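You operate a simulated robot arm through the tools that you are given. There is no shell and no other tool. Be economical: measure what you need, move in short steps, check, and stop when the job is done.

The job below is to be done with a simulated robot arm. You get a single attempt, and the scene is never put back.

JOB
Crank the low link to the card's angle, pin it and lock it.
Fine: yellow knobs; blue pin under them; small yellow knob locked last; no reach under the free link. Where these are worked on the way, their far stop is far enough and under half their travel is too little: small yellow knob.

Only the result counts: the job must be done as asked and must still hold three seconds after the hand-in. Knocking over, shifting, dropping, spilling or breaking anything else fails it.

ROBOT AND FRAMES
A 6-joint arm with a two-finger parallel gripper, fixed in place. Base frame: the origin is at the foot of the arm, x ahead of it, y to its left, z up. Readings come in mm, degrees, newtons and seconds.
With the tool pointing down near the work surface it reaches from about 260 to 680 mm from the base axis. Its first joint turns from -66.0 to 66.0 degrees. Payload 2.9 kg.
The TCP is the grasp point between the finger pads, 30 mm short of the fingertips. In the tool frame z runs along the fingers and y along their closing line. Largest opening 110 mm; finger width 20, thickness 10; the body of the gripper, 48 by 112 mm, starts 55 mm behind the TCP.
Orientation is that of the tool frame in the base frame, as a unit quaternion [x, y, z, w]. With the fingers straight down and closing along the base's y, the tool's x points along the base's -x, its y along +y and its z along -z.

CONTROLS
- The arm moves only by the tool step_arm. Its argument "commands" is a list of rows, each an object of numbers (a shift or turn left out is 0, a gripper value left out holds the last): "x", "y", "z": the shift along the base's x, y, z in units of 40 mm (1.0 is 40 mm); "ax", "ay", "az": the turn, a rotation vector about the base's x, y, z in units of 6 degrees (1.0 is 6 degrees); "hand": the finger opening in mm, from 0 to 110. In form: [{"x": .., "y": .., "z": .., "ax": .., "ay": .., "az": .., "hand": ..}, ...]. A call has 1 to 20 rows; each row shifts and turns the commanded pose from where the row before left it. A call with a number of a shift or a turn outside -1 to 1 is refused whole. Each row takes 0.2 s and may step no farther than 50 mm and 8.6 degrees from the row before; otherwise, or with a gripper value out of range, the whole call is refused. A pose out of reach is approached as far as the arm can. The call stops where the force on the tool passes 40 N (or 10 N more than at its start, if that is more) or the arm is blocked; 0.2 s more then pass. Each finger travels about 108 mm/s and halts on what it meets, pressing with about 26 N; the grip force reading is that of the motor and also rises with nothing between the fingers. The clock runs only during rows and for 0.2 s after the last one: add rows that do not move to give the fingers time. The reply holds the time, the measured pose of the TCP, the force on the tool along the base axes, the opening and the grip force, in the units named above and with some noise, with the torque about the TCP (base axes, N m) and any sound that the robot's microphone picked up.
- Cameras (640 x 400 px; columns grow to the right, rows downward): "scene" is fixed at [105.2, 437.8, 1407.3]; the picture's right is [-0.60, -0.80, 0.00], its down [-0.34, 0.25, -0.91] and it looks along [0.72, -0.54, -0.42] (base axes); focal length 286 px, centre (320, 200). "wrist" rides on the gripper at [72, 17, -103] in the tool frame; the picture's right is [-0.23, 0.97, 0.00], its down [-0.76, -0.18, -0.62] and it looks along [-0.61, -0.14, 0.78] (tool axes); focal length 222 px, centre (320, 200). There is no depth. A picture from a camera that has moved, and an enlarged one, comes with that camera's place and axes in the base frame and with its lens. The place of the scene camera against the robot may be out by one fixed shift of up to 18 mm in any direction.
- camera(camera): a new picture of that camera. It takes no simulated time.
- enlarge(camera, box): a new picture of the part [left, top, right, bottom] of that camera's present view, enlarged. It takes no simulated time.
- finish_job(): hands the job in; it is judged then, once.

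Work in short steps. Places have to be worked out from the pictures, the camera data and where the tool is seen: move nearer, look again, correct. Check each grasp and each placing, and mend what went wrong. You have 120 turns and 84 pictures in all, those below and enlarged ones among them. Open the gripper and draw the arm clear of the work before you hand the job in, unless the task says otherwise; then end with one line.

The tools are called after "Call:" by a JSON object that holds its "fn" and its "kwargs". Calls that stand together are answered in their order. step_arm: Moves the arm, as the interface text tells. Its arguments: {"type":"object","properties":{"commands":{"type":"array","items":{"type":"object","properties":{"x":{"type":"number"},"y":{"type":"number"},"z":{"type":"number"},"ax":{"type":"number"},"ay":{"type":"number"},"az":{"type":"number"},"hand":{"type":"number"}}}}},"required":["commands"]} The other tools are called the same way: camera (camera) takes a picture; enlarge (camera, box) takes an enlarged picture of a part of a camera's view; finish_job () hands the job in.

At the start:

```text
time_s: 0.0
ee_pos: [375.4, -96.7, 1313.0]
orientation: [0.0, 1.0, 0.0, 0.0]
ft_force: [0.6, -0.1, -0.5]
ft_torque: [-0.01, 0.05, 0.02]
gripper_width: 110.0
grasp_force: 0.1
```

scene: 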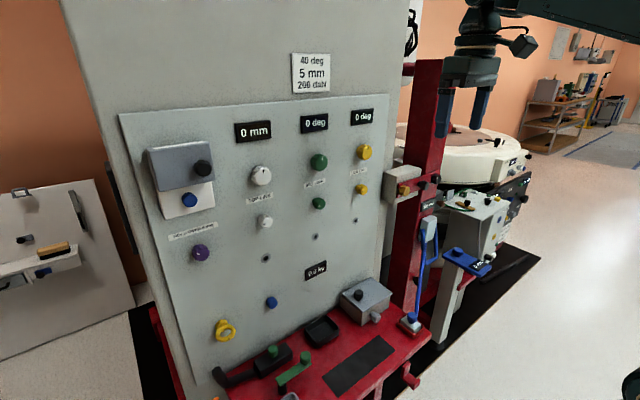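
wrist: 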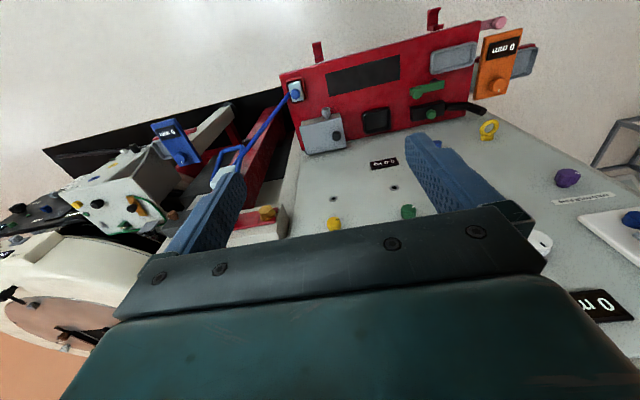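

I start by looking closely at the panel and the machine on the right to identify the card, knobs and link.

Call:
{"fn": "enlarge", "kwargs": {"camera": "scene", "box": [220, 40, 420, 165]}}

Call:
{"fn": "enlarge", "kwargs": {"camera": "scene", "box": [330, 130, 540, 262]}}

Call:
{"fn": "enlarge", "kwargs": {"camera": "scene", "box": [180, 260, 440, 400]}}

Call:
{"fn": "enlarge", "kwargs": {"camera": "scene", "box": [120, 100, 380, 262]}}

```text
3.20 times, centred on (320, 102) of scene
camera zoom: at [105.2, 437.8, 1407.3], right [-0.6, -0.8, 0.0], down [-0.34, 0.25, -0.91], along [0.72, -0.54, -0.42], focal length 916 px, centre (320, 512)
```

zoom: 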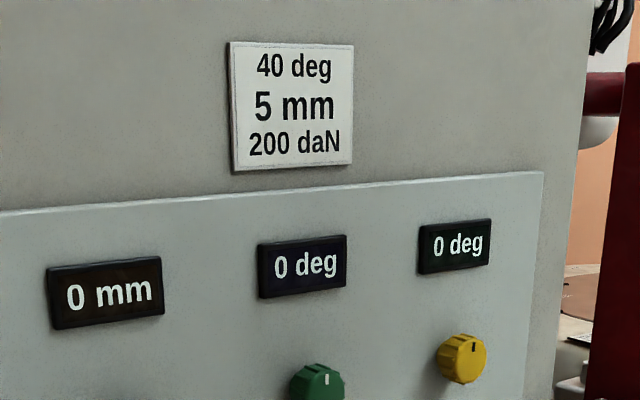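

```text
3.03 times, centred on (435, 196) of scene
camera zoom: at [105.2, 437.8, 1407.3], right [-0.6, -0.8, 0.0], down [-0.34, 0.25, -0.91], along [0.72, -0.54, -0.42], focal length 867 px, centre (-28, 212)
```

zoom: 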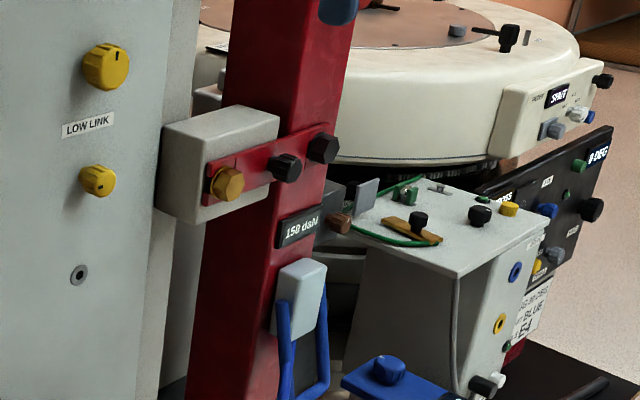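

```text
2.46 times, centred on (310, 330) of scene
camera zoom: at [105.2, 437.8, 1407.3], right [-0.6, -0.8, 0.0], down [-0.34, 0.25, -0.91], along [0.72, -0.54, -0.42], focal length 704 px, centre (345, -120)
```

zoom: 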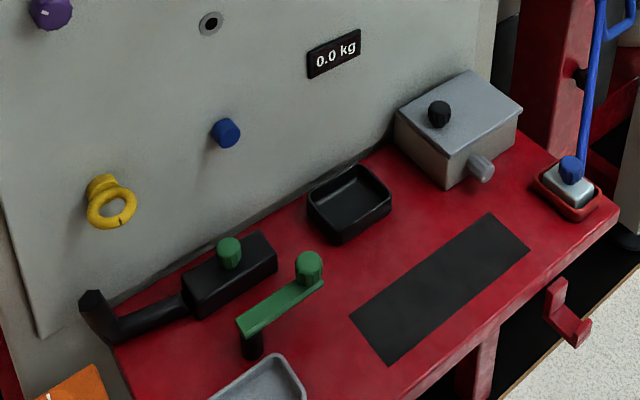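

```text
2.46 times, centred on (250, 181) of scene
camera zoom: at [105.2, 437.8, 1407.3], right [-0.6, -0.8, 0.0], down [-0.34, 0.25, -0.91], along [0.72, -0.54, -0.42], focal length 704 px, centre (492, 247)
```

zoom: 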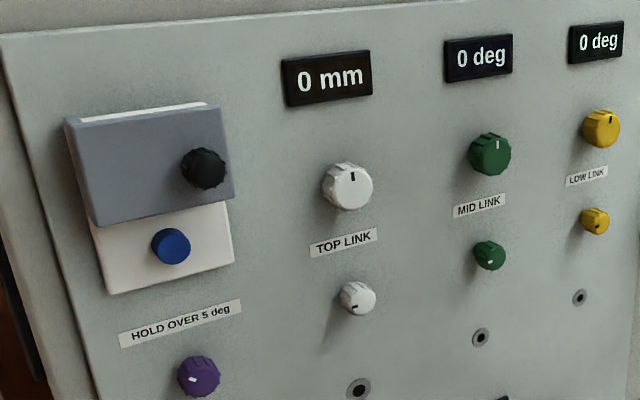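

The card asks 40 deg, and the low link column (yellow) sits around x≈660, y≈-130, with knobs at z≈1190 and 1070 and the hole at z≈960. The panel faces -x, so I turn the tool to point along +x while staying well back.

Call:
{"fn": "step_arm", "kwargs": {"commands": [{"ay": -1, "x": 0.15}, {"ay": -1, "x": 0.15}, {"ay": -1, "x": 0.15}, {"ay": -1, "x": 0.15}, {"ay": -1, "x": 0.15}, {"ay": -1, "x": 0.15}, {"ay": -1, "x": 0.15}, {"ay": -1, "x": 0.15}]}}

Call:
{"fn": "camera", "kwargs": {"camera": "wrist"}}

Call:
{"fn": "camera", "kwargs": {"camera": "scene"}}

```text
time_s: 1.8
ee_pos: [478.4, -119.5, 1453.0]
orientation: [0.001, 0.913, 0.0, 0.408]
ft_force: [-0.6, 0.5, -1.0]
ft_torque: [-0.04, 0.03, 0.02]
gripper_width: 110.0
grasp_force: 0.1
out of reach, approached as far as the arm can: row 3, 4, 5, 6, 7, 8
```

```text
77 pictures are left
camera wrist: at [352.1, -103.4, 1468.0], right [0.15, 0.97, 0.17], down [0.04, -0.18, 0.98], along [0.99, -0.14, -0.07], focal length 222 px, centre (320, 200)
```

wrist: 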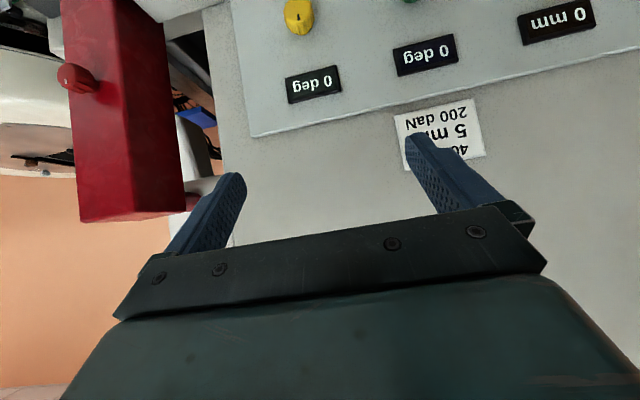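

```text
76 pictures are left
```

scene: 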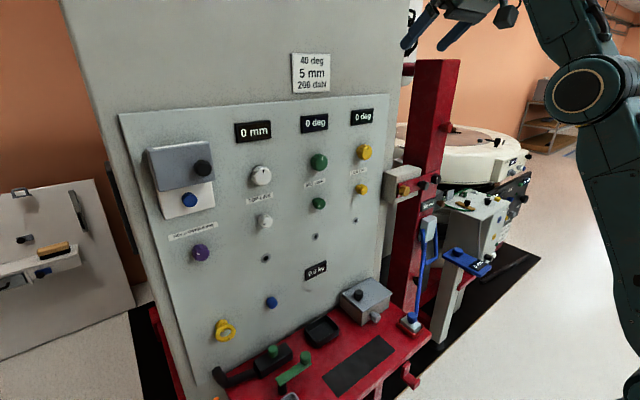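

The pose was out of reach (wrist too close in). I go lower and further out, then read where I am.

Call:
{"fn": "step_arm", "kwargs": {"commands": [{"z": -1}, {"z": -1}, {"z": -1}, {"x": 0.5}, {"x": 0.5}]}}

Call:
{"fn": "camera", "kwargs": {"camera": "scene"}}

```text
time_s: 3.0
ee_pos: [539.1, -130.2, 1401.1]
orientation: [0.0, 0.915, -0.001, 0.404]
ft_force: [0.5, -0.2, 0.7]
ft_torque: [-0.04, 0.01, 0.01]
gripper_width: 110.0
grasp_force: 0.0
out of reach, approached as far as the arm can: row 1, 2, 3, 4, 5
```

```text
75 pictures are left
```

scene: 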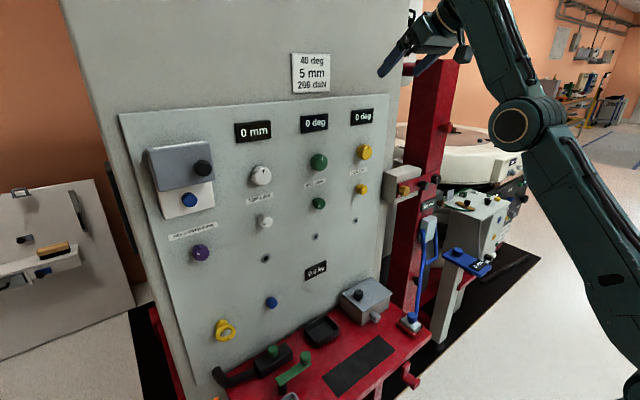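

I continue down and out in small steps and watch the reading to understand the reach limits.

Call:
{"fn": "step_arm", "kwargs": {"commands": [{"z": -1}, {"z": -1}, {"z": -1}]}}

```text
time_s: 3.8
ee_pos: [550.9, -131.2, 1382.8]
orientation: [0.001, 0.921, -0.002, 0.389]
ft_force: [-0.4, 0.7, 0.9]
ft_torque: [0.02, -0.02, 0.04]
gripper_width: 110.1
grasp_force: 0.1
out of reach, approached as far as the arm can: row 1, 2, 3
```

Lowering alone is nearly blocked, so I test moving outward, staying short of the panel.

Call:
{"fn": "step_arm", "kwargs": {"commands": [{"x": 0.5}, {"x": 0.5}, {"ay": -0.5}]}}

Call:
{"fn": "camera", "kwargs": {"camera": "scene"}}

```text
time_s: 4.6
ee_pos: [545.0, -119.0, 1398.8]
orientation: [0.001, 0.915, -0.001, 0.403]
ft_force: [0.0, -0.1, 0.3]
ft_torque: [0.01, 0.0, 0.0]
gripper_width: 109.7
grasp_force: 0.1
out of reach, approached as far as the arm can: row 1, 2, 3
```

```text
74 pictures are left
```

scene: 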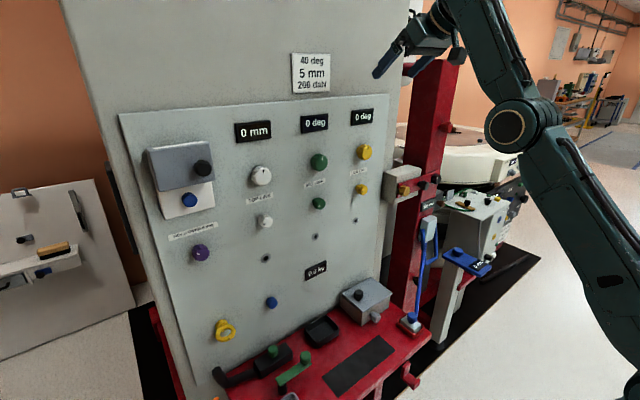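

The commanded pose persists and is stuck beyond a limit. I undo the tilt so the pose becomes reachable again and I can re-approach from a lower position.

Call:
{"fn": "step_arm", "kwargs": {"commands": [{"ay": 1, "z": 0.5}, {"ay": 1, "z": 0.5}, {"ay": 1}, {"ay": 1}, {"ay": 1}, {"ay": 1}, {"ay": 1}, {"ay": 1}, {"ay": 0.5}, {}]}}

Call:
{"fn": "camera", "kwargs": {"camera": "scene"}}

```text
time_s: 5.8
ee_pos: [483.5, -137.8, 1389.0]
orientation: [-0.001, 0.986, -0.007, 0.166]
ft_force: [20.0, -8.0, -17.7]
ft_torque: [0.21, 0.05, 0.21]
gripper_width: 109.8
grasp_force: 0.1
out of reach, approached as far as the arm can: row 2, 3, 4, 5, 6
stopped in row 6: the force on the tool passed its limit at 104 N (the readings are from after the stop); the commanded pose is now the measured one
```

```text
73 pictures are left
```

scene: 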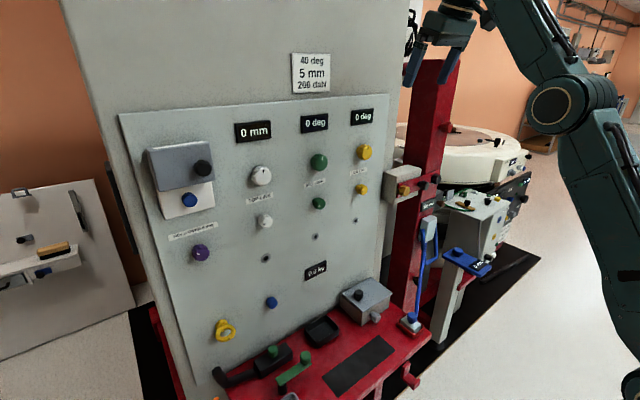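

A force spike occurred; it may be inertia or contact. I hold still to read the settled force and look through the wrist camera.

Call:
{"fn": "step_arm", "kwargs": {"commands": [{}, {}]}}

Call:
{"fn": "camera", "kwargs": {"camera": "wrist"}}

```text
time_s: 6.4
ee_pos: [482.6, -136.6, 1389.6]
orientation: [-0.001, 0.986, -0.006, 0.166]
ft_force: [28.4, -9.6, -26.4]
ft_torque: [0.25, -0.16, 0.29]
gripper_width: 109.9
grasp_force: 0.1
```

```text
72 pictures are left
camera wrist: at [381.9, -121.1, 1463.8], right [0.21, 0.98, 0.06], down [0.52, -0.17, 0.84], along [0.83, -0.15, -0.54], focal length 222 px, centre (320, 200)
```

wrist: 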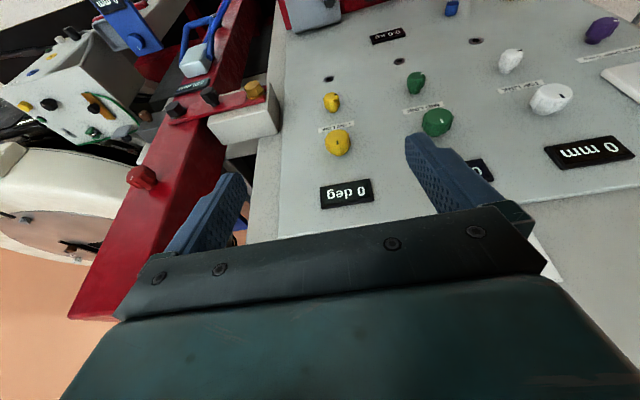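

There is a steady ~40 N with no torque, pushing the tool forward and down. I move a little with that force to see whether it vanishes.

Call:
{"fn": "step_arm", "kwargs": {"commands": [{"x": 0.3, "z": -0.3}, {}]}}

```text
time_s: 7.0
ee_pos: [495.4, -137.8, 1377.2]
orientation: [-0.001, 0.986, -0.005, 0.164]
ft_force: [0.0, 0.8, 0.0]
ft_torque: [-0.01, -0.01, 0.0]
gripper_width: 110.0
grasp_force: 0.1
```

The force is gone. Now I lower in small steps keeping this tilt, and check for reach notices.

Call:
{"fn": "step_arm", "kwargs": {"commands": [{"z": -0.5}, {"z": -0.5}, {"z": -0.5}, {"z": -0.5}, {"z": -0.5}]}}

```text
time_s: 8.2
ee_pos: [496.6, -139.4, 1281.0]
orientation: [-0.002, 0.987, -0.005, 0.164]
ft_force: [0.1, -0.2, 0.6]
ft_torque: [-0.02, 0.02, -0.02]
gripper_width: 110.1
grasp_force: 0.1
```

Call:
{"fn": "step_arm", "kwargs": {"commands": [{"z": -0.5}, {"z": -0.5}, {"z": -0.5}, {"z": -0.5}, {"z": -0.5}, {"z": -0.5}, {"z": -0.5}, {"z": -0.5}]}}

Call:
{"fn": "camera", "kwargs": {"camera": "scene"}}

```text
time_s: 10.0
ee_pos: [574.4, -162.3, 1202.2]
orientation: [-0.002, 0.987, -0.006, 0.163]
ft_force: [-0.7, 0.2, -0.4]
ft_torque: [-0.01, 0.02, 0.02]
gripper_width: 109.8
grasp_force: 0.0
out of reach, approached as far as the arm can: row 1, 2, 3, 4, 5, 6, 7, 8
```

```text
71 pictures are left
```

scene: 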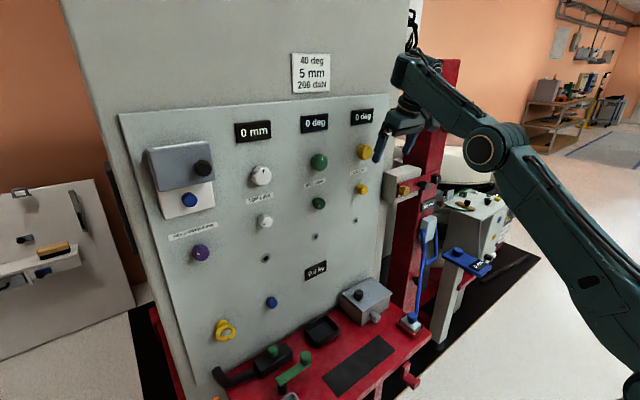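

The arm seems held by some joint limit. I look closely at the arm's shape to understand which one.

Call:
{"fn": "enlarge", "kwargs": {"camera": "scene", "box": [340, 20, 640, 207]}}

Call:
{"fn": "camera", "kwargs": {"camera": "wrist"}}

```text
2.13 times, centred on (490, 114) of scene
camera zoom: at [105.2, 437.8, 1407.3], right [-0.6, -0.8, 0.0], down [-0.34, 0.25, -0.91], along [0.72, -0.54, -0.42], focal length 611 px, centre (-43, 384)
```

zoom: 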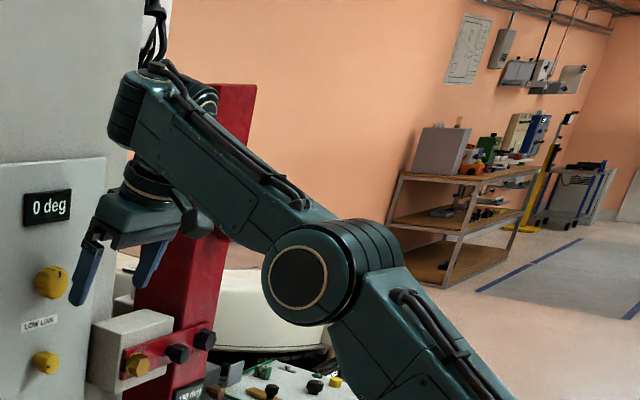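

```text
69 pictures are left
camera wrist: at [472.6, -146.0, 1276.2], right [0.21, 0.97, 0.06], down [0.52, -0.17, 0.84], along [0.83, -0.15, -0.54], focal length 222 px, centre (320, 200)
```

wrist: 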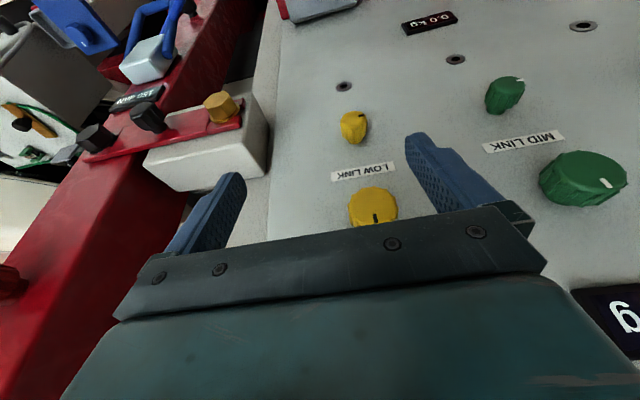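

The wrist bend (tool to forearm) looks like the limiting joint. I bring the commanded pose back to where the arm really is, then test un-tilting the tool.

Call:
{"fn": "step_arm", "kwargs": {"commands": [{"z": 1}, {"z": 1, "x": 1}, {"x": 1}, {}]}}

Call:
{"fn": "step_arm", "kwargs": {"commands": [{"ay": 0.5}, {"ay": 0.5}, {"ay": 0.5}, {"ay": 0.5}, {"ay": 0.5}, {"ay": 0.5}, {}]}}

Call:
{"fn": "step_arm", "kwargs": {"commands": [{"x": -0.5}, {"x": -0.5}, {"x": -0.5}, {"x": -0.5}, {}]}}

Call:
{"fn": "camera", "kwargs": {"camera": "scene"}}

```text
refused: row 2 steps farther than a row can; nothing moved
```

```text
time_s: 11.6
ee_pos: [565.5, -159.9, 1189.3]
orientation: [-0.003, 1.0, -0.005, 0.008]
ft_force: [0.9, 0.0, 0.0]
ft_torque: [0.02, -0.01, -0.01]
gripper_width: 110.1
grasp_force: 0.1
out of reach, approached as far as the arm can: row 6
```

```text
time_s: 12.8
ee_pos: [484.2, -158.6, 1190.1]
orientation: [-0.002, 1.0, -0.006, 0.008]
ft_force: [0.0, 0.8, 0.7]
ft_torque: [0.0, 0.0, -0.02]
gripper_width: 110.1
grasp_force: 0.1
```

```text
68 pictures are left
```

scene: 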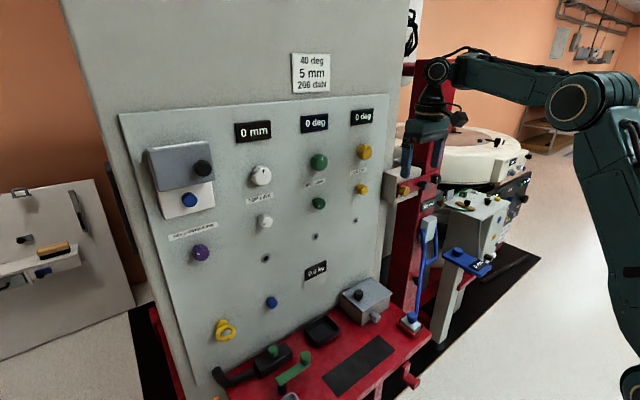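

Tool-down poses can be moved freely, but tilting up in the arm's plane meets a wrist limit. I test tilting sideways (about x) so another wrist joint can bring the tool horizontal, moving the TCP left meanwhile.

Call:
{"fn": "step_arm", "kwargs": {"commands": [{"ax": 1, "y": 0.5}, {"ax": 1, "y": 0.5}, {"ax": 1, "y": 0.5}, {"ax": 1, "y": 0.5}, {"ax": 1, "y": 0.5}]}}

```text
time_s: 14.0
ee_pos: [439.0, -68.8, 1142.5]
orientation: [0.0, 0.968, 0.252, 0.011]
ft_force: [0.1, -0.7, 0.4]
ft_torque: [0.0, -0.02, 0.0]
gripper_width: 110.3
grasp_force: 0.1
out of reach, approached as far as the arm can: row 1, 2, 3, 4, 5
```

Call:
{"fn": "step_arm", "kwargs": {"commands": [{"ax": 1}, {"ax": 1}, {"ax": 1}, {"ax": 1}, {"ax": 1}]}}

Call:
{"fn": "camera", "kwargs": {"camera": "scene"}}

```text
time_s: 15.2
ee_pos: [403.8, -13.3, 1060.4]
orientation: [0.002, 0.869, 0.494, 0.01]
ft_force: [-0.3, 0.5, -0.4]
ft_torque: [-0.02, -0.04, -0.01]
gripper_width: 110.2
grasp_force: 0.1
out of reach, approached as far as the arm can: row 1, 2, 3, 4, 5
```

```text
67 pictures are left
```

scene: 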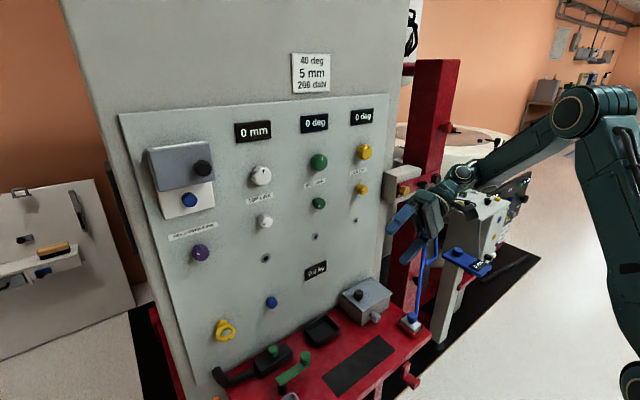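

The sideways tilt works (59 deg now) with the forearm dipping. I continue to horizontal, raising z to compensate.

Call:
{"fn": "step_arm", "kwargs": {"commands": [{"ax": 1}, {"ax": 1}, {"ax": 1}, {"ax": 1}, {"ax": 1}]}}

Call:
{"fn": "step_arm", "kwargs": {"commands": [{"az": -0.5}, {"az": -0.5}, {"az": -0.5}, {"az": -0.5}]}}

Call:
{"fn": "camera", "kwargs": {"camera": "scene"}}

```text
time_s: 16.4
ee_pos: [300.9, 61.8, 963.5]
orientation: [0.005, 0.712, 0.702, 0.009]
ft_force: [-0.6, 0.5, -0.9]
ft_torque: [0.01, 0.0, 0.05]
gripper_width: 110.0
grasp_force: 0.1
out of reach, approached as far as the arm can: row 1, 2, 3, 4, 5
```

```text
time_s: 17.4
ee_pos: [300.4, 61.4, 963.0]
orientation: [0.079, 0.707, 0.698, 0.081]
ft_force: [0.1, 0.4, 0.0]
ft_torque: [0.0, -0.01, -0.01]
gripper_width: 110.0
grasp_force: 0.1
```

```text
66 pictures are left
```

scene: 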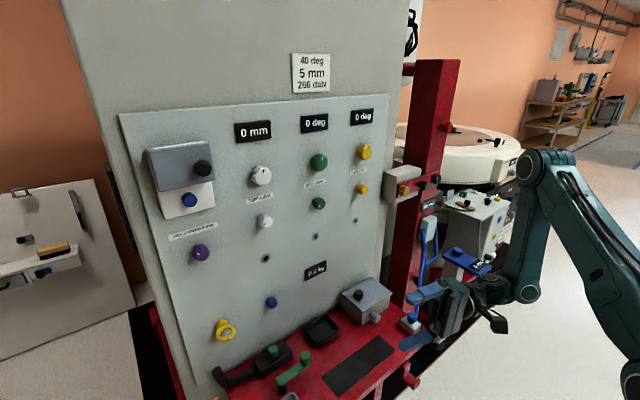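

The tool is horizontal now and yawing it works without limit notices. I continue the yaw toward +x.

Call:
{"fn": "step_arm", "kwargs": {"commands": [{"az": -1, "x": 0.3}, {"az": -1, "x": 0.3}, {"az": -1, "x": 0.3}, {"az": -1, "x": 0.3}, {"az": -1, "x": 0.3}, {"az": -1, "x": 0.3}]}}

Call:
{"fn": "step_arm", "kwargs": {"commands": [{"az": -1, "x": 0.2}, {"az": -1, "x": 0.2}, {"az": -1, "x": 0.2}, {"az": -1, "x": 0.2}, {"az": -1, "x": 0.2}, {"az": -1, "x": 0.2}]}}

Call:
{"fn": "camera", "kwargs": {"camera": "scene"}}

```text
time_s: 18.8
ee_pos: [320.2, -24.1, 926.5]
orientation: [0.292, 0.65, 0.638, 0.292]
ft_force: [0.4, -0.1, 0.0]
ft_torque: [0.02, -0.01, 0.01]
gripper_width: 110.0
grasp_force: 0.1
out of reach, approached as far as the arm can: row 3, 4, 5, 6
```

```text
time_s: 20.2
ee_pos: [326.1, -75.2, 887.2]
orientation: [0.396, 0.642, 0.56, 0.343]
ft_force: [-0.3, -0.7, 0.4]
ft_torque: [0.0, 0.03, 0.02]
gripper_width: 110.0
grasp_force: 0.0
out of reach, approached as far as the arm can: row 1, 2, 3, 4, 5, 6
```

```text
65 pictures are left
```

scene: 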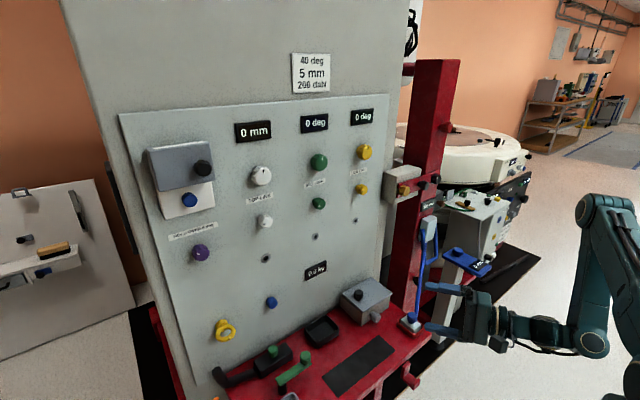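

The tool now points mostly +x (about 27 deg left remaining) in a good configuration. I move out and up where there is more room, then finish the yaw.

Call:
{"fn": "step_arm", "kwargs": {"commands": [{"x": 0.6, "z": 0.5}, {"x": 0.6, "z": 0.5}, {"x": 0.6, "z": 0.5}, {"x": 0.6, "z": 0.5}, {"x": 0.6, "z": 0.5}]}}

```text
time_s: 21.4
ee_pos: [430.0, -100.1, 994.3]
orientation: [0.396, 0.642, 0.56, 0.342]
ft_force: [-0.2, 0.7, -0.8]
ft_torque: [-0.01, 0.0, 0.02]
gripper_width: 109.5
grasp_force: 0.0
out of reach, approached as far as the arm can: row 1, 2, 3
```

Now I apply the computed rotation so the tool points exactly along +x with the fingers closing vertically.

Call:
{"fn": "step_arm", "kwargs": {"commands": [{"ax": 0.045, "ay": -0.22, "az": -0.745, "z": 0.2}, {"ax": 0.045, "ay": -0.22, "az": -0.745, "z": 0.2}, {"ax": 0.045, "ay": -0.22, "az": -0.745, "z": 0.2}, {"ax": 0.045, "ay": -0.22, "az": -0.745, "z": 0.2}, {"ax": 0.045, "ay": -0.22, "az": -0.745, "z": 0.2}, {"ax": 0.045, "ay": -0.22, "az": -0.745, "z": 0.2}]}}

Call:
{"fn": "camera", "kwargs": {"camera": "wrist"}}

Call:
{"fn": "camera", "kwargs": {"camera": "scene"}}

```text
time_s: 22.8
ee_pos: [469.1, -123.0, 1082.4]
orientation: [0.502, 0.501, 0.499, 0.499]
ft_force: [0.0, 0.8, 0.3]
ft_torque: [-0.01, 0.02, -0.01]
gripper_width: 109.9
grasp_force: 0.1
out of reach, approached as far as the arm can: row 1, 2, 3, 4, 5, 6
```

```text
64 pictures are left
camera wrist: at [366.1, -51.4, 1100.8], right [0.0, -0.23, 0.97], down [-0.62, -0.76, -0.17], along [0.78, -0.61, -0.14], focal length 222 px, centre (320, 200)
```

wrist: 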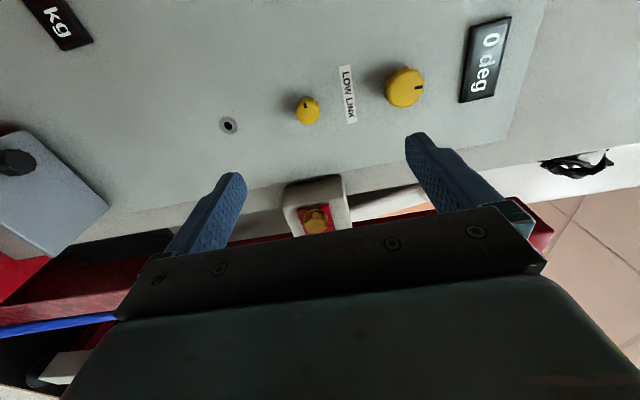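

```text
63 pictures are left
```

scene: 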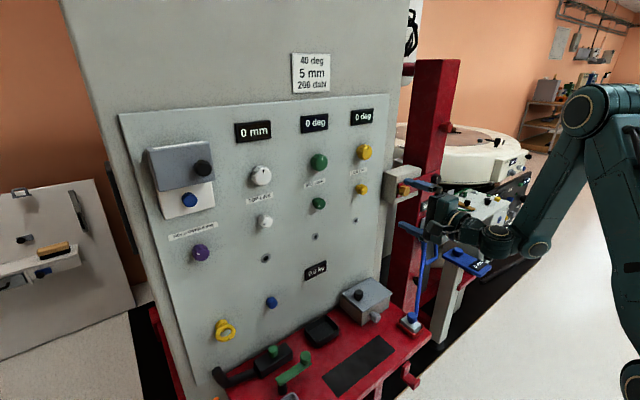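

The view is good: small knob face ≈(653,-132,1065), big knob ≈(642,-131,1180), hole ≈(668,-131,954). I enlarge to see pointers and sizes, and look toward the link.

Call:
{"fn": "enlarge", "kwargs": {"camera": "wrist", "box": [200, 10, 520, 210]}}

Call:
{"fn": "enlarge", "kwargs": {"camera": "scene", "box": [100, 130, 340, 350]}}

```text
2.00 times, centred on (360, 110) of wrist
camera zoom: at [366.1, -51.4, 1100.8], right [0.0, -0.23, 0.97], down [-0.62, -0.76, -0.17], along [0.78, -0.61, -0.14], focal length 444 px, centre (240, 380)
```

zoom: 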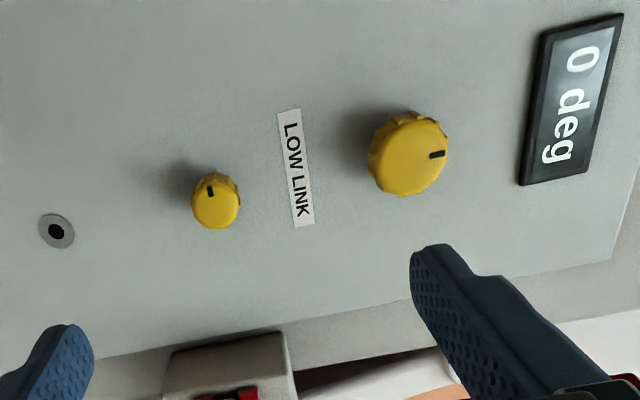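

```text
1.82 times, centred on (220, 240) of scene
camera zoom: at [105.2, 437.8, 1407.3], right [-0.6, -0.8, 0.0], down [-0.34, 0.25, -0.91], along [0.72, -0.54, -0.42], focal length 520 px, centre (502, 127)
```

zoom: 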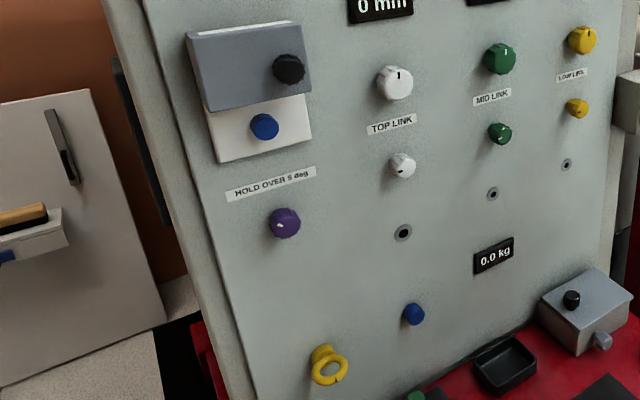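

The small yellow knob's pointer points left (+y) and the big one's points up. I approach the small knob, stopping short with the fingers at 60 mm.

Call:
{"fn": "step_arm", "kwargs": {"commands": [{"y": -0.225, "z": -0.43, "hand": 60}, {"x": 0.8}, {"x": 0.8}, {"x": 0.8}, {"x": 0.35}]}}

Call:
{"fn": "camera", "kwargs": {"camera": "wrist"}}

Call:
{"fn": "enlarge", "kwargs": {"camera": "scene", "box": [310, 120, 470, 220]}}

```text
time_s: 24.0
ee_pos: [587.8, -133.2, 1070.8]
orientation: [0.5, 0.499, 0.501, 0.5]
ft_force: [0.2, 0.2, -0.2]
ft_torque: [-0.02, -0.02, 0.02]
gripper_width: 59.9
grasp_force: 0.0
out of reach, approached as far as the arm can: row 1
```

```text
60 pictures are left
camera wrist: at [485.0, -63.0, 1088.9], right [0.0, -0.23, 0.97], down [-0.62, -0.76, -0.18], along [0.78, -0.61, -0.14], focal length 222 px, centre (320, 200)
```

wrist: 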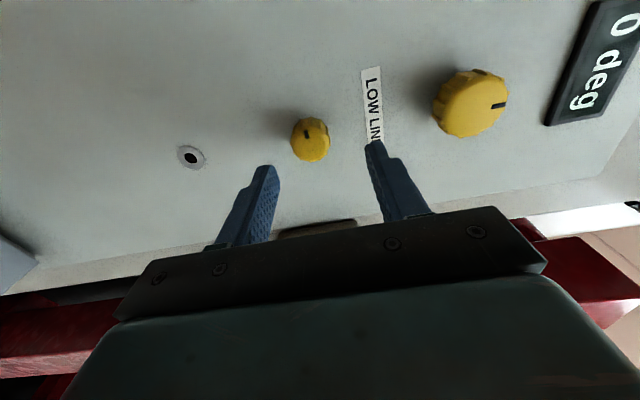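

```text
4.00 times, centred on (390, 170) of scene
camera zoom: at [105.2, 437.8, 1407.3], right [-0.6, -0.8, 0.0], down [-0.34, 0.25, -0.91], along [0.72, -0.54, -0.42], focal length 1145 px, centre (40, 320)
```

zoom: 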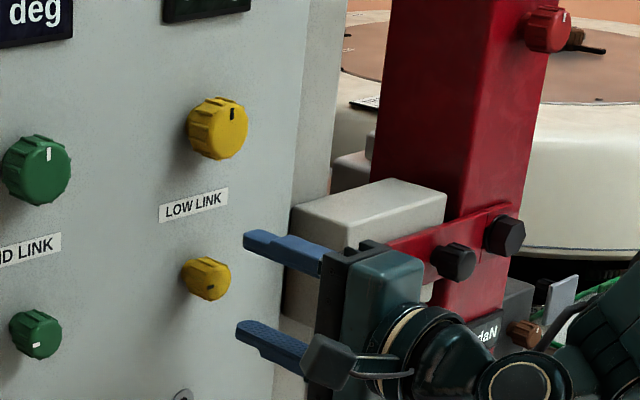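

The knob centre comes out at y≈-133, z≈1065.7. I advance to put the fingertips beside the knob, 10 mm off the panel, then close.

Call:
{"fn": "step_arm", "kwargs": {"commands": [{"z": -0.12, "x": 0.5}, {"x": 0.5}, {}]}}

Call:
{"fn": "camera", "kwargs": {"camera": "wrist"}}

```text
time_s: 24.8
ee_pos: [628.0, -134.9, 1068.3]
orientation: [0.499, 0.5, 0.499, 0.501]
ft_force: [1.0, -0.6, 0.7]
ft_torque: [0.04, -0.04, -0.02]
gripper_width: 60.1
grasp_force: 0.2
```

```text
58 pictures are left
camera wrist: at [524.8, -63.4, 1084.5], right [0.0, -0.23, 0.97], down [-0.62, -0.76, -0.18], along [0.78, -0.61, -0.14], focal length 222 px, centre (320, 200)
```

wrist: 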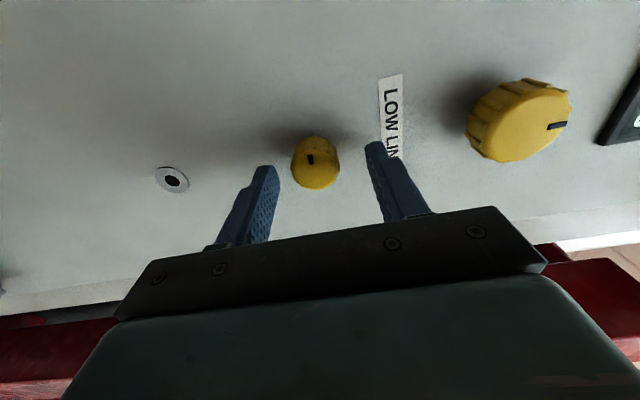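

The tips reach about 4 mm past the knob face; the panel is at x≈668. I go 5 mm deeper, centre z, and close.

Call:
{"fn": "step_arm", "kwargs": {"commands": [{"x": 0.13, "z": -0.06, "y": 0.04}, {"hand": 25}, {"hand": 15}, {"hand": 15}]}}

```text
time_s: 25.8
ee_pos: [631.7, -132.6, 1066.4]
orientation: [0.499, 0.501, 0.499, 0.501]
ft_force: [-0.5, -1.2, -2.5]
ft_torque: [0.02, -0.61, -0.1]
gripper_width: 29.2
grasp_force: 44.8
```

Gripped at 29 mm. I try a clockwise turn (+ax) of 18 degrees and watch the torque.

Call:
{"fn": "step_arm", "kwargs": {"commands": [{"ax": 0.5}, {"ax": 0.5}, {"ax": 0.5}, {"ax": 0.5}, {"ax": 0.5}, {"ax": 0.5}]}}

Call:
{"fn": "camera", "kwargs": {"camera": "wrist"}}

```text
time_s: 27.0
ee_pos: [632.4, -133.0, 1065.1]
orientation: [0.558, 0.436, 0.556, 0.435]
ft_force: [19.5, -1.6, -6.4]
ft_torque: [-0.01, -0.66, -0.17]
gripper_width: 29.4
grasp_force: 45.4
stopped in row 5: the force on the tool passed its limit at 41 N (the readings are from after the stop); the commanded pose is now the measured one
```

```text
57 pictures are left
camera wrist: at [530.1, -67.8, 1099.2], right [0.0, -0.46, 0.89], down [-0.62, -0.7, -0.36], along [0.78, -0.55, -0.29], focal length 222 px, centre (320, 200)
```

wrist: 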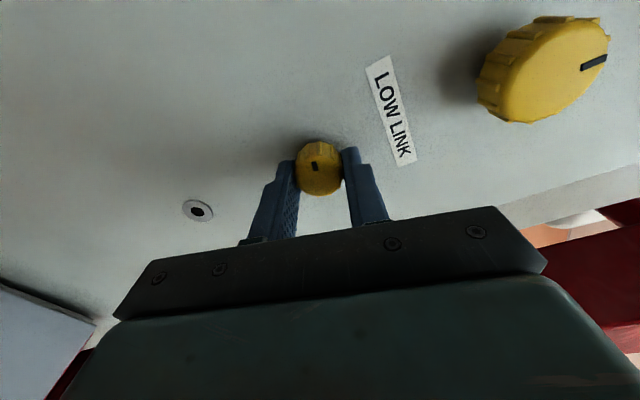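

The knob turned with the gripper (no torque about x), though an axial force built up. I continue in smaller turns with a hair of +x to relieve it.

Call:
{"fn": "step_arm", "kwargs": {"commands": [{"x": 0.03}, {"ax": 0.4}, {"ax": 0.4}, {"ax": 0.4}, {"ax": 0.4}, {"ax": 0.4}]}}

```text
time_s: 28.4
ee_pos: [632.0, -133.0, 1064.0]
orientation: [0.602, 0.376, 0.598, 0.372]
ft_force: [-3.4, 0.1, -15.1]
ft_torque: [0.0, -0.75, -0.76]
gripper_width: 29.3
grasp_force: 44.7
```

Call:
{"fn": "step_arm", "kwargs": {"commands": [{"z": -0.02, "ax": 0.4}, {"ax": 0.5}, {"ax": 0.5}, {"ax": 0.5}, {"ax": 0.5}, {"ax": 0.5}, {"ax": 0.5}]}}

Call:
{"fn": "enlarge", "kwargs": {"camera": "wrist", "box": [160, 60, 480, 260]}}

```text
time_s: 30.0
ee_pos: [632.6, -132.0, 1063.1]
orientation: [0.659, 0.263, 0.655, 0.259]
ft_force: [-10.1, 5.5, -18.8]
ft_torque: [-0.06, -0.35, -0.32]
gripper_width: 29.6
grasp_force: 45.4
```

```text
2.00 times, centred on (320, 160) of wrist
camera zoom: at [530.2, -96.1, 1128.5], right [0.01, -0.86, 0.5], down [-0.63, -0.4, -0.67], along [0.78, -0.31, -0.54], focal length 444 px, centre (320, 280)
```

zoom: 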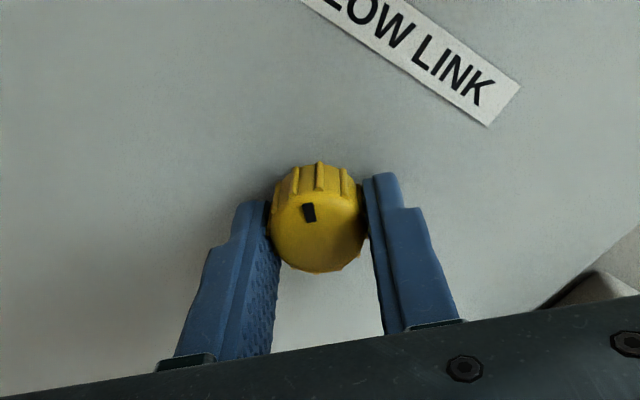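

The knob follows (46 deg so far). I relieve the side load and continue.

Call:
{"fn": "step_arm", "kwargs": {"commands": [{"z": -0.05, "y": 0.02, "x": -0.02}, {"ax": 0.5}, {"ax": 0.5}, {"ax": 0.5}, {"ax": 0.5}, {"ax": 0.5}, {"ax": 0.5}, {"ax": 0.5}]}}

```text
time_s: 31.8
ee_pos: [633.0, -131.7, 1062.4]
orientation: [0.694, 0.14, 0.693, 0.136]
ft_force: [25.4, 11.6, -10.6]
ft_torque: [-0.02, -0.83, -0.28]
gripper_width: 29.6
grasp_force: 45.0
```

Call:
{"fn": "step_arm", "kwargs": {"commands": [{"x": 0.05, "y": 0.03, "z": -0.02}, {"ax": 0.5}, {"ax": 0.5}, {"ax": 0.5}, {"ax": 0.5}, {"ax": 0.5}, {"ax": 0.5}, {"ax": 0.5}, {"ax": 0.5}]}}

Call:
{"fn": "enlarge", "kwargs": {"camera": "wrist", "box": [160, 60, 480, 260]}}

```text
time_s: 34.0
ee_pos: [633.0, -129.8, 1062.8]
orientation: [0.707, -0.008, 0.708, -0.008]
ft_force: [-21.3, 5.4, 3.4]
ft_torque: [-0.85, -0.58, -0.87]
gripper_width: 29.9
grasp_force: 44.2
stopped in row 9: the force on the tool passed its limit at 40 N (the readings are from after the stop); the commanded pose is now the measured one
```

```text
2.00 times, centred on (320, 160) of wrist
camera zoom: at [530.0, -149.9, 1134.5], right [0.0, -0.97, -0.25], down [-0.62, 0.19, -0.76], along [0.78, 0.16, -0.6], focal length 444 px, centre (320, 280)
```

zoom: 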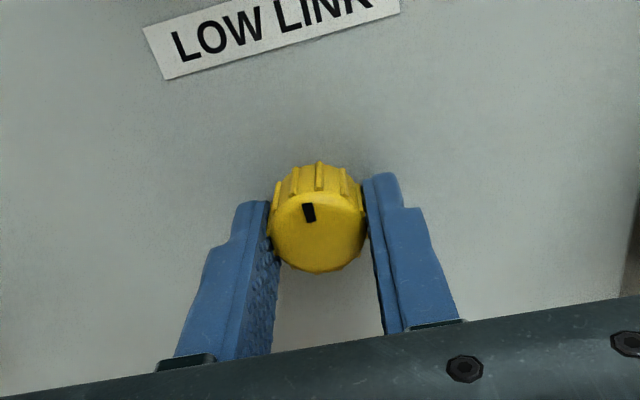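

A stop was reached after 90 deg (torque -0.85). I release, back off, and roll the gripper back.

Call:
{"fn": "step_arm", "kwargs": {"commands": [{"hand": 60}, {"hand": 60}, {"x": -0.75}, {"x": -0.75}, {"ax": -1, "hand": 75}, {"ax": -1, "z": 0.2}, {"ax": -1, "z": 0.2}, {"ax": -1, "z": 0.2}, {"ax": -1, "z": 0.2}, {"ax": -1, "z": 0.2}, {"ax": -1, "z": 0.2}, {"ax": -1, "z": 0.2}, {"ax": -1, "z": 0.2}, {"ax": -1, "z": 0.2}, {"ax": -1, "z": 0.2}, {"ax": -1, "z": 0.2}, {"ax": -1, "z": 0.2}, {"ax": -1, "z": 0.2}, {"ax": -1, "z": 0.2}]}}

Call:
{"fn": "camera", "kwargs": {"camera": "wrist"}}

```text
time_s: 38.0
ee_pos: [574.1, -129.2, 1174.3]
orientation: [0.506, 0.495, 0.505, 0.494]
ft_force: [0.6, -0.7, 0.5]
ft_torque: [-0.07, -0.02, -0.01]
gripper_width: 75.0
grasp_force: 0.1
```

```text
54 pictures are left
camera wrist: at [471.1, -58.3, 1193.3], right [0.0, -0.25, 0.97], down [-0.62, -0.76, -0.19], along [0.78, -0.6, -0.16], focal length 222 px, centre (320, 200)
```

wrist: 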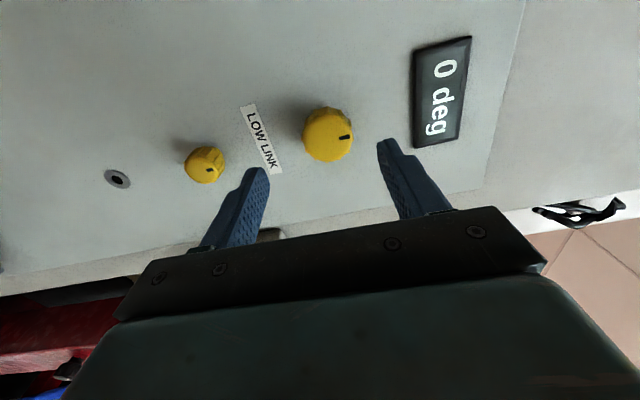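

The small pointer is now up. The big knob centre is about y≈-129.5, z≈1180; I advance around it and close.

Call:
{"fn": "step_arm", "kwargs": {"commands": [{"z": 0.13, "x": 0.7}, {"x": 0.7}, {"hand": 55}, {"hand": 38}, {"hand": 35}]}}

Call:
{"fn": "camera", "kwargs": {"camera": "wrist"}}

```text
time_s: 39.2
ee_pos: [631.1, -130.3, 1179.3]
orientation: [0.506, 0.494, 0.505, 0.495]
ft_force: [6.5, 0.3, 11.8]
ft_torque: [0.0, 0.58, -0.08]
gripper_width: 41.4
grasp_force: 45.3
```

```text
53 pictures are left
camera wrist: at [528.1, -59.2, 1198.8], right [0.0, -0.25, 0.97], down [-0.62, -0.76, -0.2], along [0.78, -0.6, -0.15], focal length 222 px, centre (320, 200)
```

wrist: 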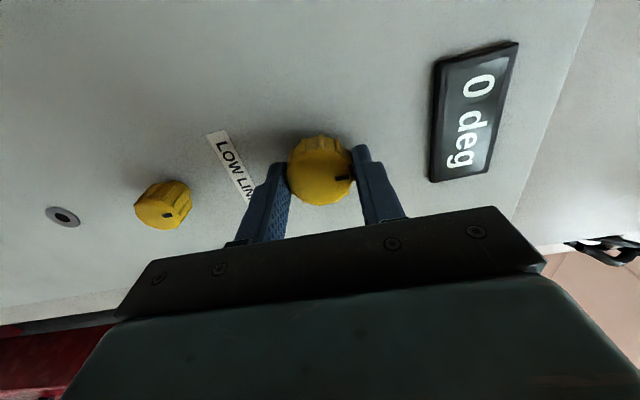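

Gripped at 41 mm, with the display visible. I turn clockwise a little and read the display.

Call:
{"fn": "step_arm", "kwargs": {"commands": [{"z": 0.04}, {"ax": 0.5}, {"ax": 0.5}, {"ax": 0.5}, {}]}}

Call:
{"fn": "camera", "kwargs": {"camera": "wrist"}}

```text
time_s: 40.4
ee_pos: [630.0, -130.2, 1181.0]
orientation: [0.544, 0.454, 0.543, 0.45]
ft_force: [0.1, 4.5, 4.7]
ft_torque: [-0.07, -0.43, 0.19]
gripper_width: 41.1
grasp_force: 44.8
```

```text
52 pictures are left
camera wrist: at [527.7, -62.5, 1211.0], right [0.0, -0.4, 0.92], down [-0.62, -0.72, -0.31], along [0.78, -0.57, -0.25], focal length 222 px, centre (320, 200)
```

wrist: 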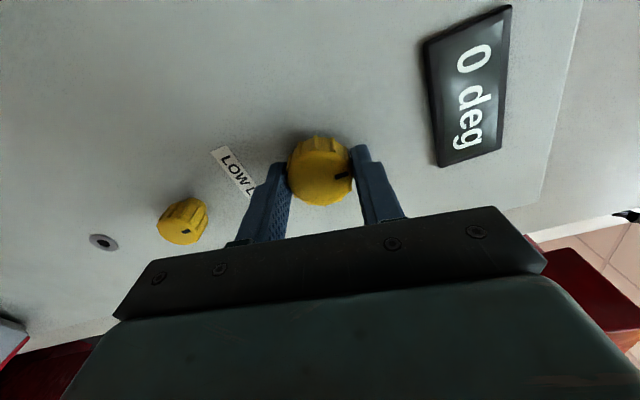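

Call:
{"fn": "step_arm", "kwargs": {"commands": [{"ax": 0.5}, {"ax": 0.5}, {"ax": 0.5}, {"ax": 0.5}, {"ax": 0.5}, {"ax": 0.5}, {}]}}

Call:
{"fn": "camera", "kwargs": {"camera": "wrist"}}

```text
time_s: 42.0
ee_pos: [629.9, -131.1, 1179.9]
orientation: [0.609, 0.363, 0.606, 0.36]
ft_force: [3.3, -0.5, -3.6]
ft_torque: [-0.71, -0.65, -0.16]
gripper_width: 41.6
grasp_force: 45.4
```

```text
51 pictures are left
camera wrist: at [527.8, -76.2, 1230.2], right [0.0, -0.66, 0.75], down [-0.62, -0.59, -0.52], along [0.78, -0.46, -0.42], focal length 222 px, centre (320, 200)
```

wrist: 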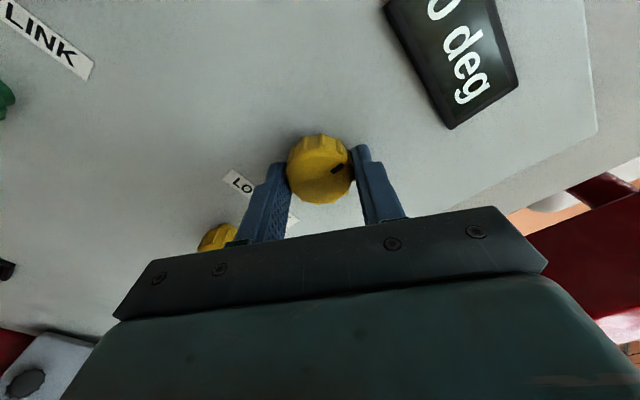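

The knob resists (−0.7 N·m) and slips; the display stays near 0. I try the other direction, going back and past zero.

Call:
{"fn": "step_arm", "kwargs": {"commands": [{"ax": -0.5}, {"ax": -0.5}, {"ax": -0.5}, {"ax": -0.5}, {"ax": -0.5}, {"ax": -0.5}, {"ax": -0.5}, {"ax": -0.5}, {}]}}

Call:
{"fn": "camera", "kwargs": {"camera": "wrist"}}

```text
time_s: 44.0
ee_pos: [630.1, -131.4, 1178.8]
orientation: [0.519, 0.482, 0.518, 0.48]
ft_force: [32.0, -4.0, -3.3]
ft_torque: [-0.04, -0.58, -0.01]
gripper_width: 41.8
grasp_force: 45.0
```

```text
50 pictures are left
camera wrist: at [527.7, -60.6, 1203.0], right [0.0, -0.3, 0.95], down [-0.62, -0.75, -0.23], along [0.78, -0.59, -0.19], focal length 222 px, centre (320, 200)
```

wrist: 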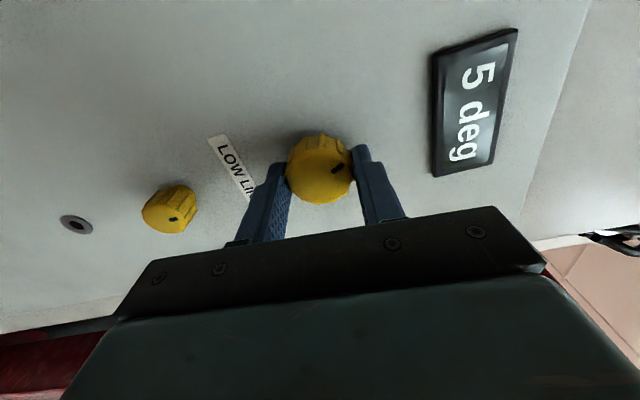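

The display now reads 5 deg: counter-clockwise raises the link. I relieve the axial force and continue a little.

Call:
{"fn": "step_arm", "kwargs": {"commands": [{"x": 0.05}, {"ax": -0.5}, {"ax": -0.5}, {"ax": -0.5}, {"ax": -0.5}, {}]}}

Call:
{"fn": "camera", "kwargs": {"camera": "wrist"}}

```text
time_s: 45.4
ee_pos: [630.1, -130.1, 1180.3]
orientation: [0.466, 0.533, 0.465, 0.531]
ft_force: [-31.5, 5.3, -2.4]
ft_torque: [0.02, -0.44, -0.18]
gripper_width: 41.6
grasp_force: 45.1
```

```text
49 pictures are left
camera wrist: at [527.6, -57.7, 1188.2], right [0.0, -0.1, 1.0], down [-0.62, -0.78, -0.07], along [0.78, -0.62, -0.06], focal length 222 px, centre (320, 200)
```

wrist: 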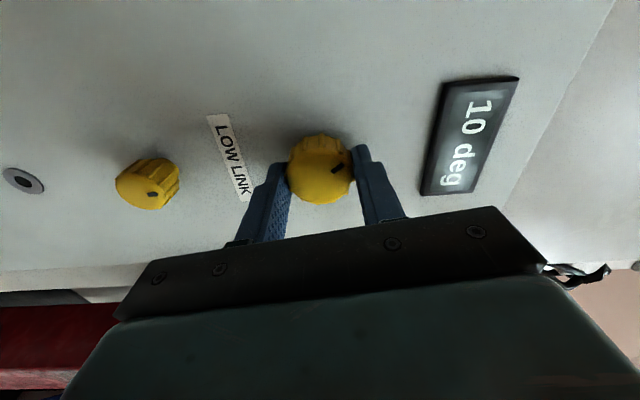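

10 deg now, about 12–14 deg of knob per 5 deg. I continue counter-clockwise, watching forces.

Call:
{"fn": "step_arm", "kwargs": {"commands": [{"x": -0.05}, {"ax": -0.5}, {"ax": -0.5}, {"ax": -0.5}, {"ax": -0.5}, {"ax": -0.5}, {"ax": -0.5}, {"ax": -0.5}, {"ax": -0.5}, {}]}}

Call:
{"fn": "camera", "kwargs": {"camera": "wrist"}}

Call:
{"fn": "camera", "kwargs": {"camera": "scene"}}

```text
time_s: 47.6
ee_pos: [629.4, -129.4, 1180.0]
orientation: [0.345, 0.618, 0.344, 0.617]
ft_force: [24.6, 2.2, -0.5]
ft_torque: [-0.03, -0.91, -0.04]
gripper_width: 41.4
grasp_force: 44.5
```

```text
48 pictures are left
camera wrist: at [527.5, -61.1, 1157.4], right [0.0, 0.32, 0.95], down [-0.62, -0.74, 0.25], along [0.78, -0.59, 0.2], focal length 222 px, centre (320, 200)
```

wrist: 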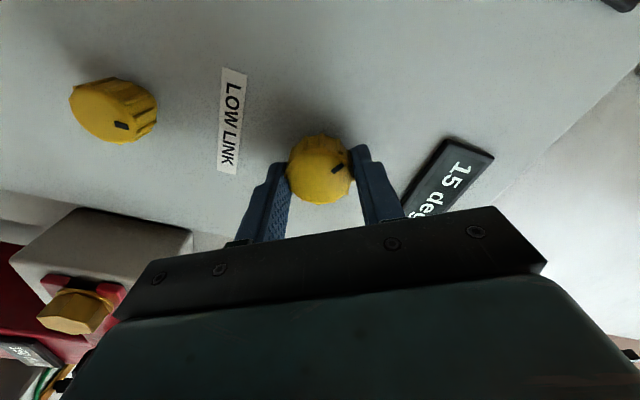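

```text
47 pictures are left
```

scene: 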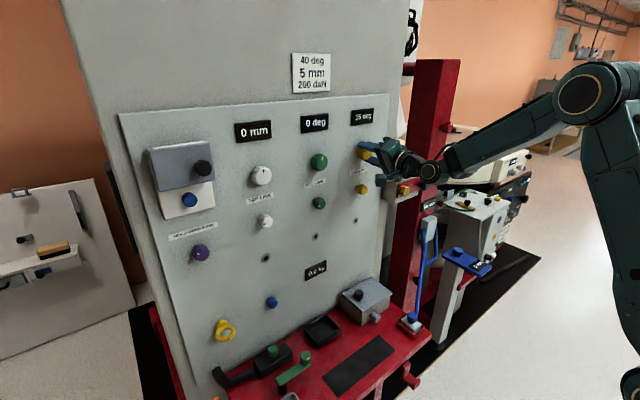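

15 deg; the ratio looks like 4 deg of knob per link degree, so about 160 deg of knob in all and regrips are needed. The "HOLD OVER 5 deg" label suggests the link may not hold by itself, so I go back to ~8 deg and test a gentle release there.

Call:
{"fn": "step_arm", "kwargs": {"commands": [{"x": 0.05}, {"ax": 0.5}, {"ax": 0.5}, {"ax": 0.5}, {"ax": 0.5}, {"ax": 0.5}, {"ax": 0.5}, {"ax": 0.5}, {"ax": 0.5}, {"ax": 0.5}, {}]}}

Call:
{"fn": "camera", "kwargs": {"camera": "wrist"}}

Call:
{"fn": "step_arm", "kwargs": {"commands": [{"hand": 46}, {"hand": 46}, {"hand": 46}]}}

Call:
{"fn": "camera", "kwargs": {"camera": "wrist"}}

```text
time_s: 50.0
ee_pos: [631.2, -129.4, 1181.0]
orientation: [0.481, 0.52, 0.479, 0.518]
ft_force: [-37.9, 3.7, -5.8]
ft_torque: [0.06, -0.41, 0.2]
gripper_width: 41.6
grasp_force: 45.1
```

```text
46 pictures are left
camera wrist: at [528.0, -58.1, 1192.1], right [0.0, -0.15, 0.99], down [-0.62, -0.77, -0.11], along [0.78, -0.62, -0.1], focal length 222 px, centre (320, 200)
```

wrist: 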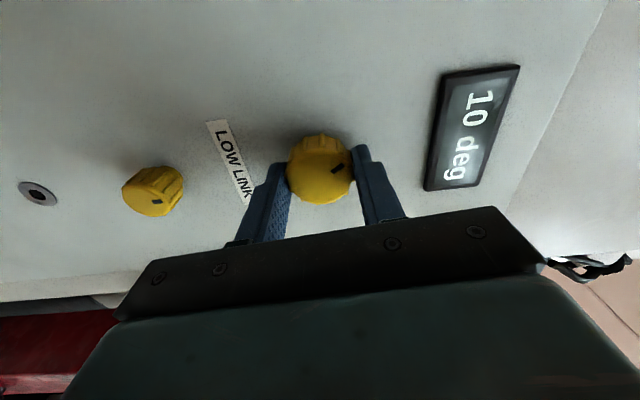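

```text
time_s: 50.8
ee_pos: [632.2, -129.4, 1180.1]
orientation: [0.48, 0.52, 0.479, 0.519]
ft_force: [-0.4, -0.4, 0.4]
ft_torque: [0.0, -0.01, 0.02]
gripper_width: 46.0
grasp_force: 0.1
```

```text
45 pictures are left
camera wrist: at [529.4, -57.8, 1192.4], right [0.0, -0.15, 0.99], down [-0.62, -0.77, -0.11], along [0.78, -0.62, -0.09], focal length 222 px, centre (320, 200)
```

wrist: 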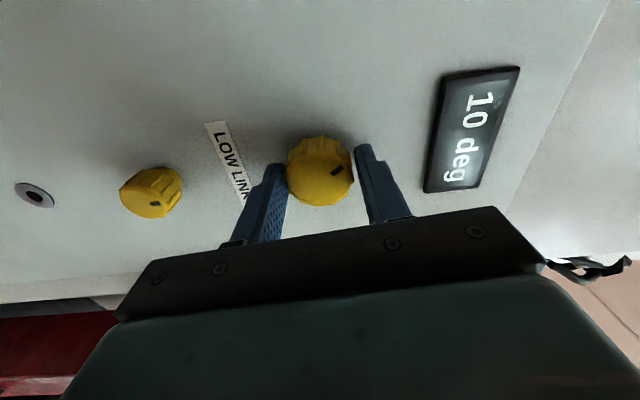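

It held at 10 deg. I roll the open gripper clockwise around the knob for a long regrip stroke and check that the display still holds.

Call:
{"fn": "step_arm", "kwargs": {"commands": [{"hand": 54}, {"ax": 1}, {"ax": 1}, {"ax": 1}, {"ax": 1}, {"ax": 1}, {"ax": 1}, {"ax": 1}, {"ax": 1}, {"ax": 1}, {"ax": 1}, {"ax": 1}, {"ax": 1}, {}]}}

Call:
{"fn": "enlarge", "kwargs": {"camera": "scene", "box": [310, 90, 470, 190]}}

```text
time_s: 53.8
ee_pos: [632.0, -130.4, 1180.0]
orientation: [0.694, 0.139, 0.694, 0.136]
ft_force: [0.0, 0.6, -0.4]
ft_torque: [-0.01, -0.01, 0.0]
gripper_width: 54.3
grasp_force: 0.1
```

```text
4.00 times, centred on (390, 140) of scene
camera zoom: at [105.2, 437.8, 1407.3], right [-0.6, -0.8, 0.0], down [-0.34, 0.25, -0.91], along [0.72, -0.54, -0.42], focal length 1145 px, centre (40, 440)
```

zoom: 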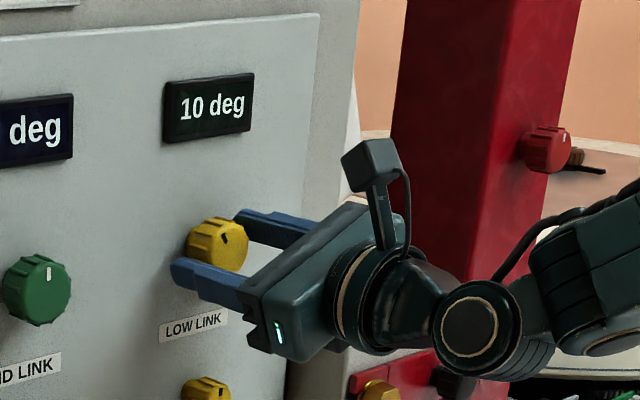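

Display still 10 deg after 3 s, so it holds. I close and turn counter-clockwise.

Call:
{"fn": "step_arm", "kwargs": {"commands": [{"hand": 38}, {"hand": 35}, {}, {"ax": -0.5}, {"ax": -0.5}, {"ax": -0.5}, {"ax": -0.5}, {"ax": -0.5}, {"ax": -0.5}, {"ax": -0.5}, {"ax": -0.5}, {"ax": -0.5}, {"ax": -0.5}, {"ax": -0.5}, {"ax": -0.5}]}}

```text
time_s: 57.0
ee_pos: [631.3, -130.2, 1180.1]
orientation: [0.617, 0.347, 0.616, 0.345]
ft_force: [-18.7, 7.2, 2.0]
ft_torque: [0.02, 0.06, -0.32]
gripper_width: 41.1
grasp_force: 45.0
```

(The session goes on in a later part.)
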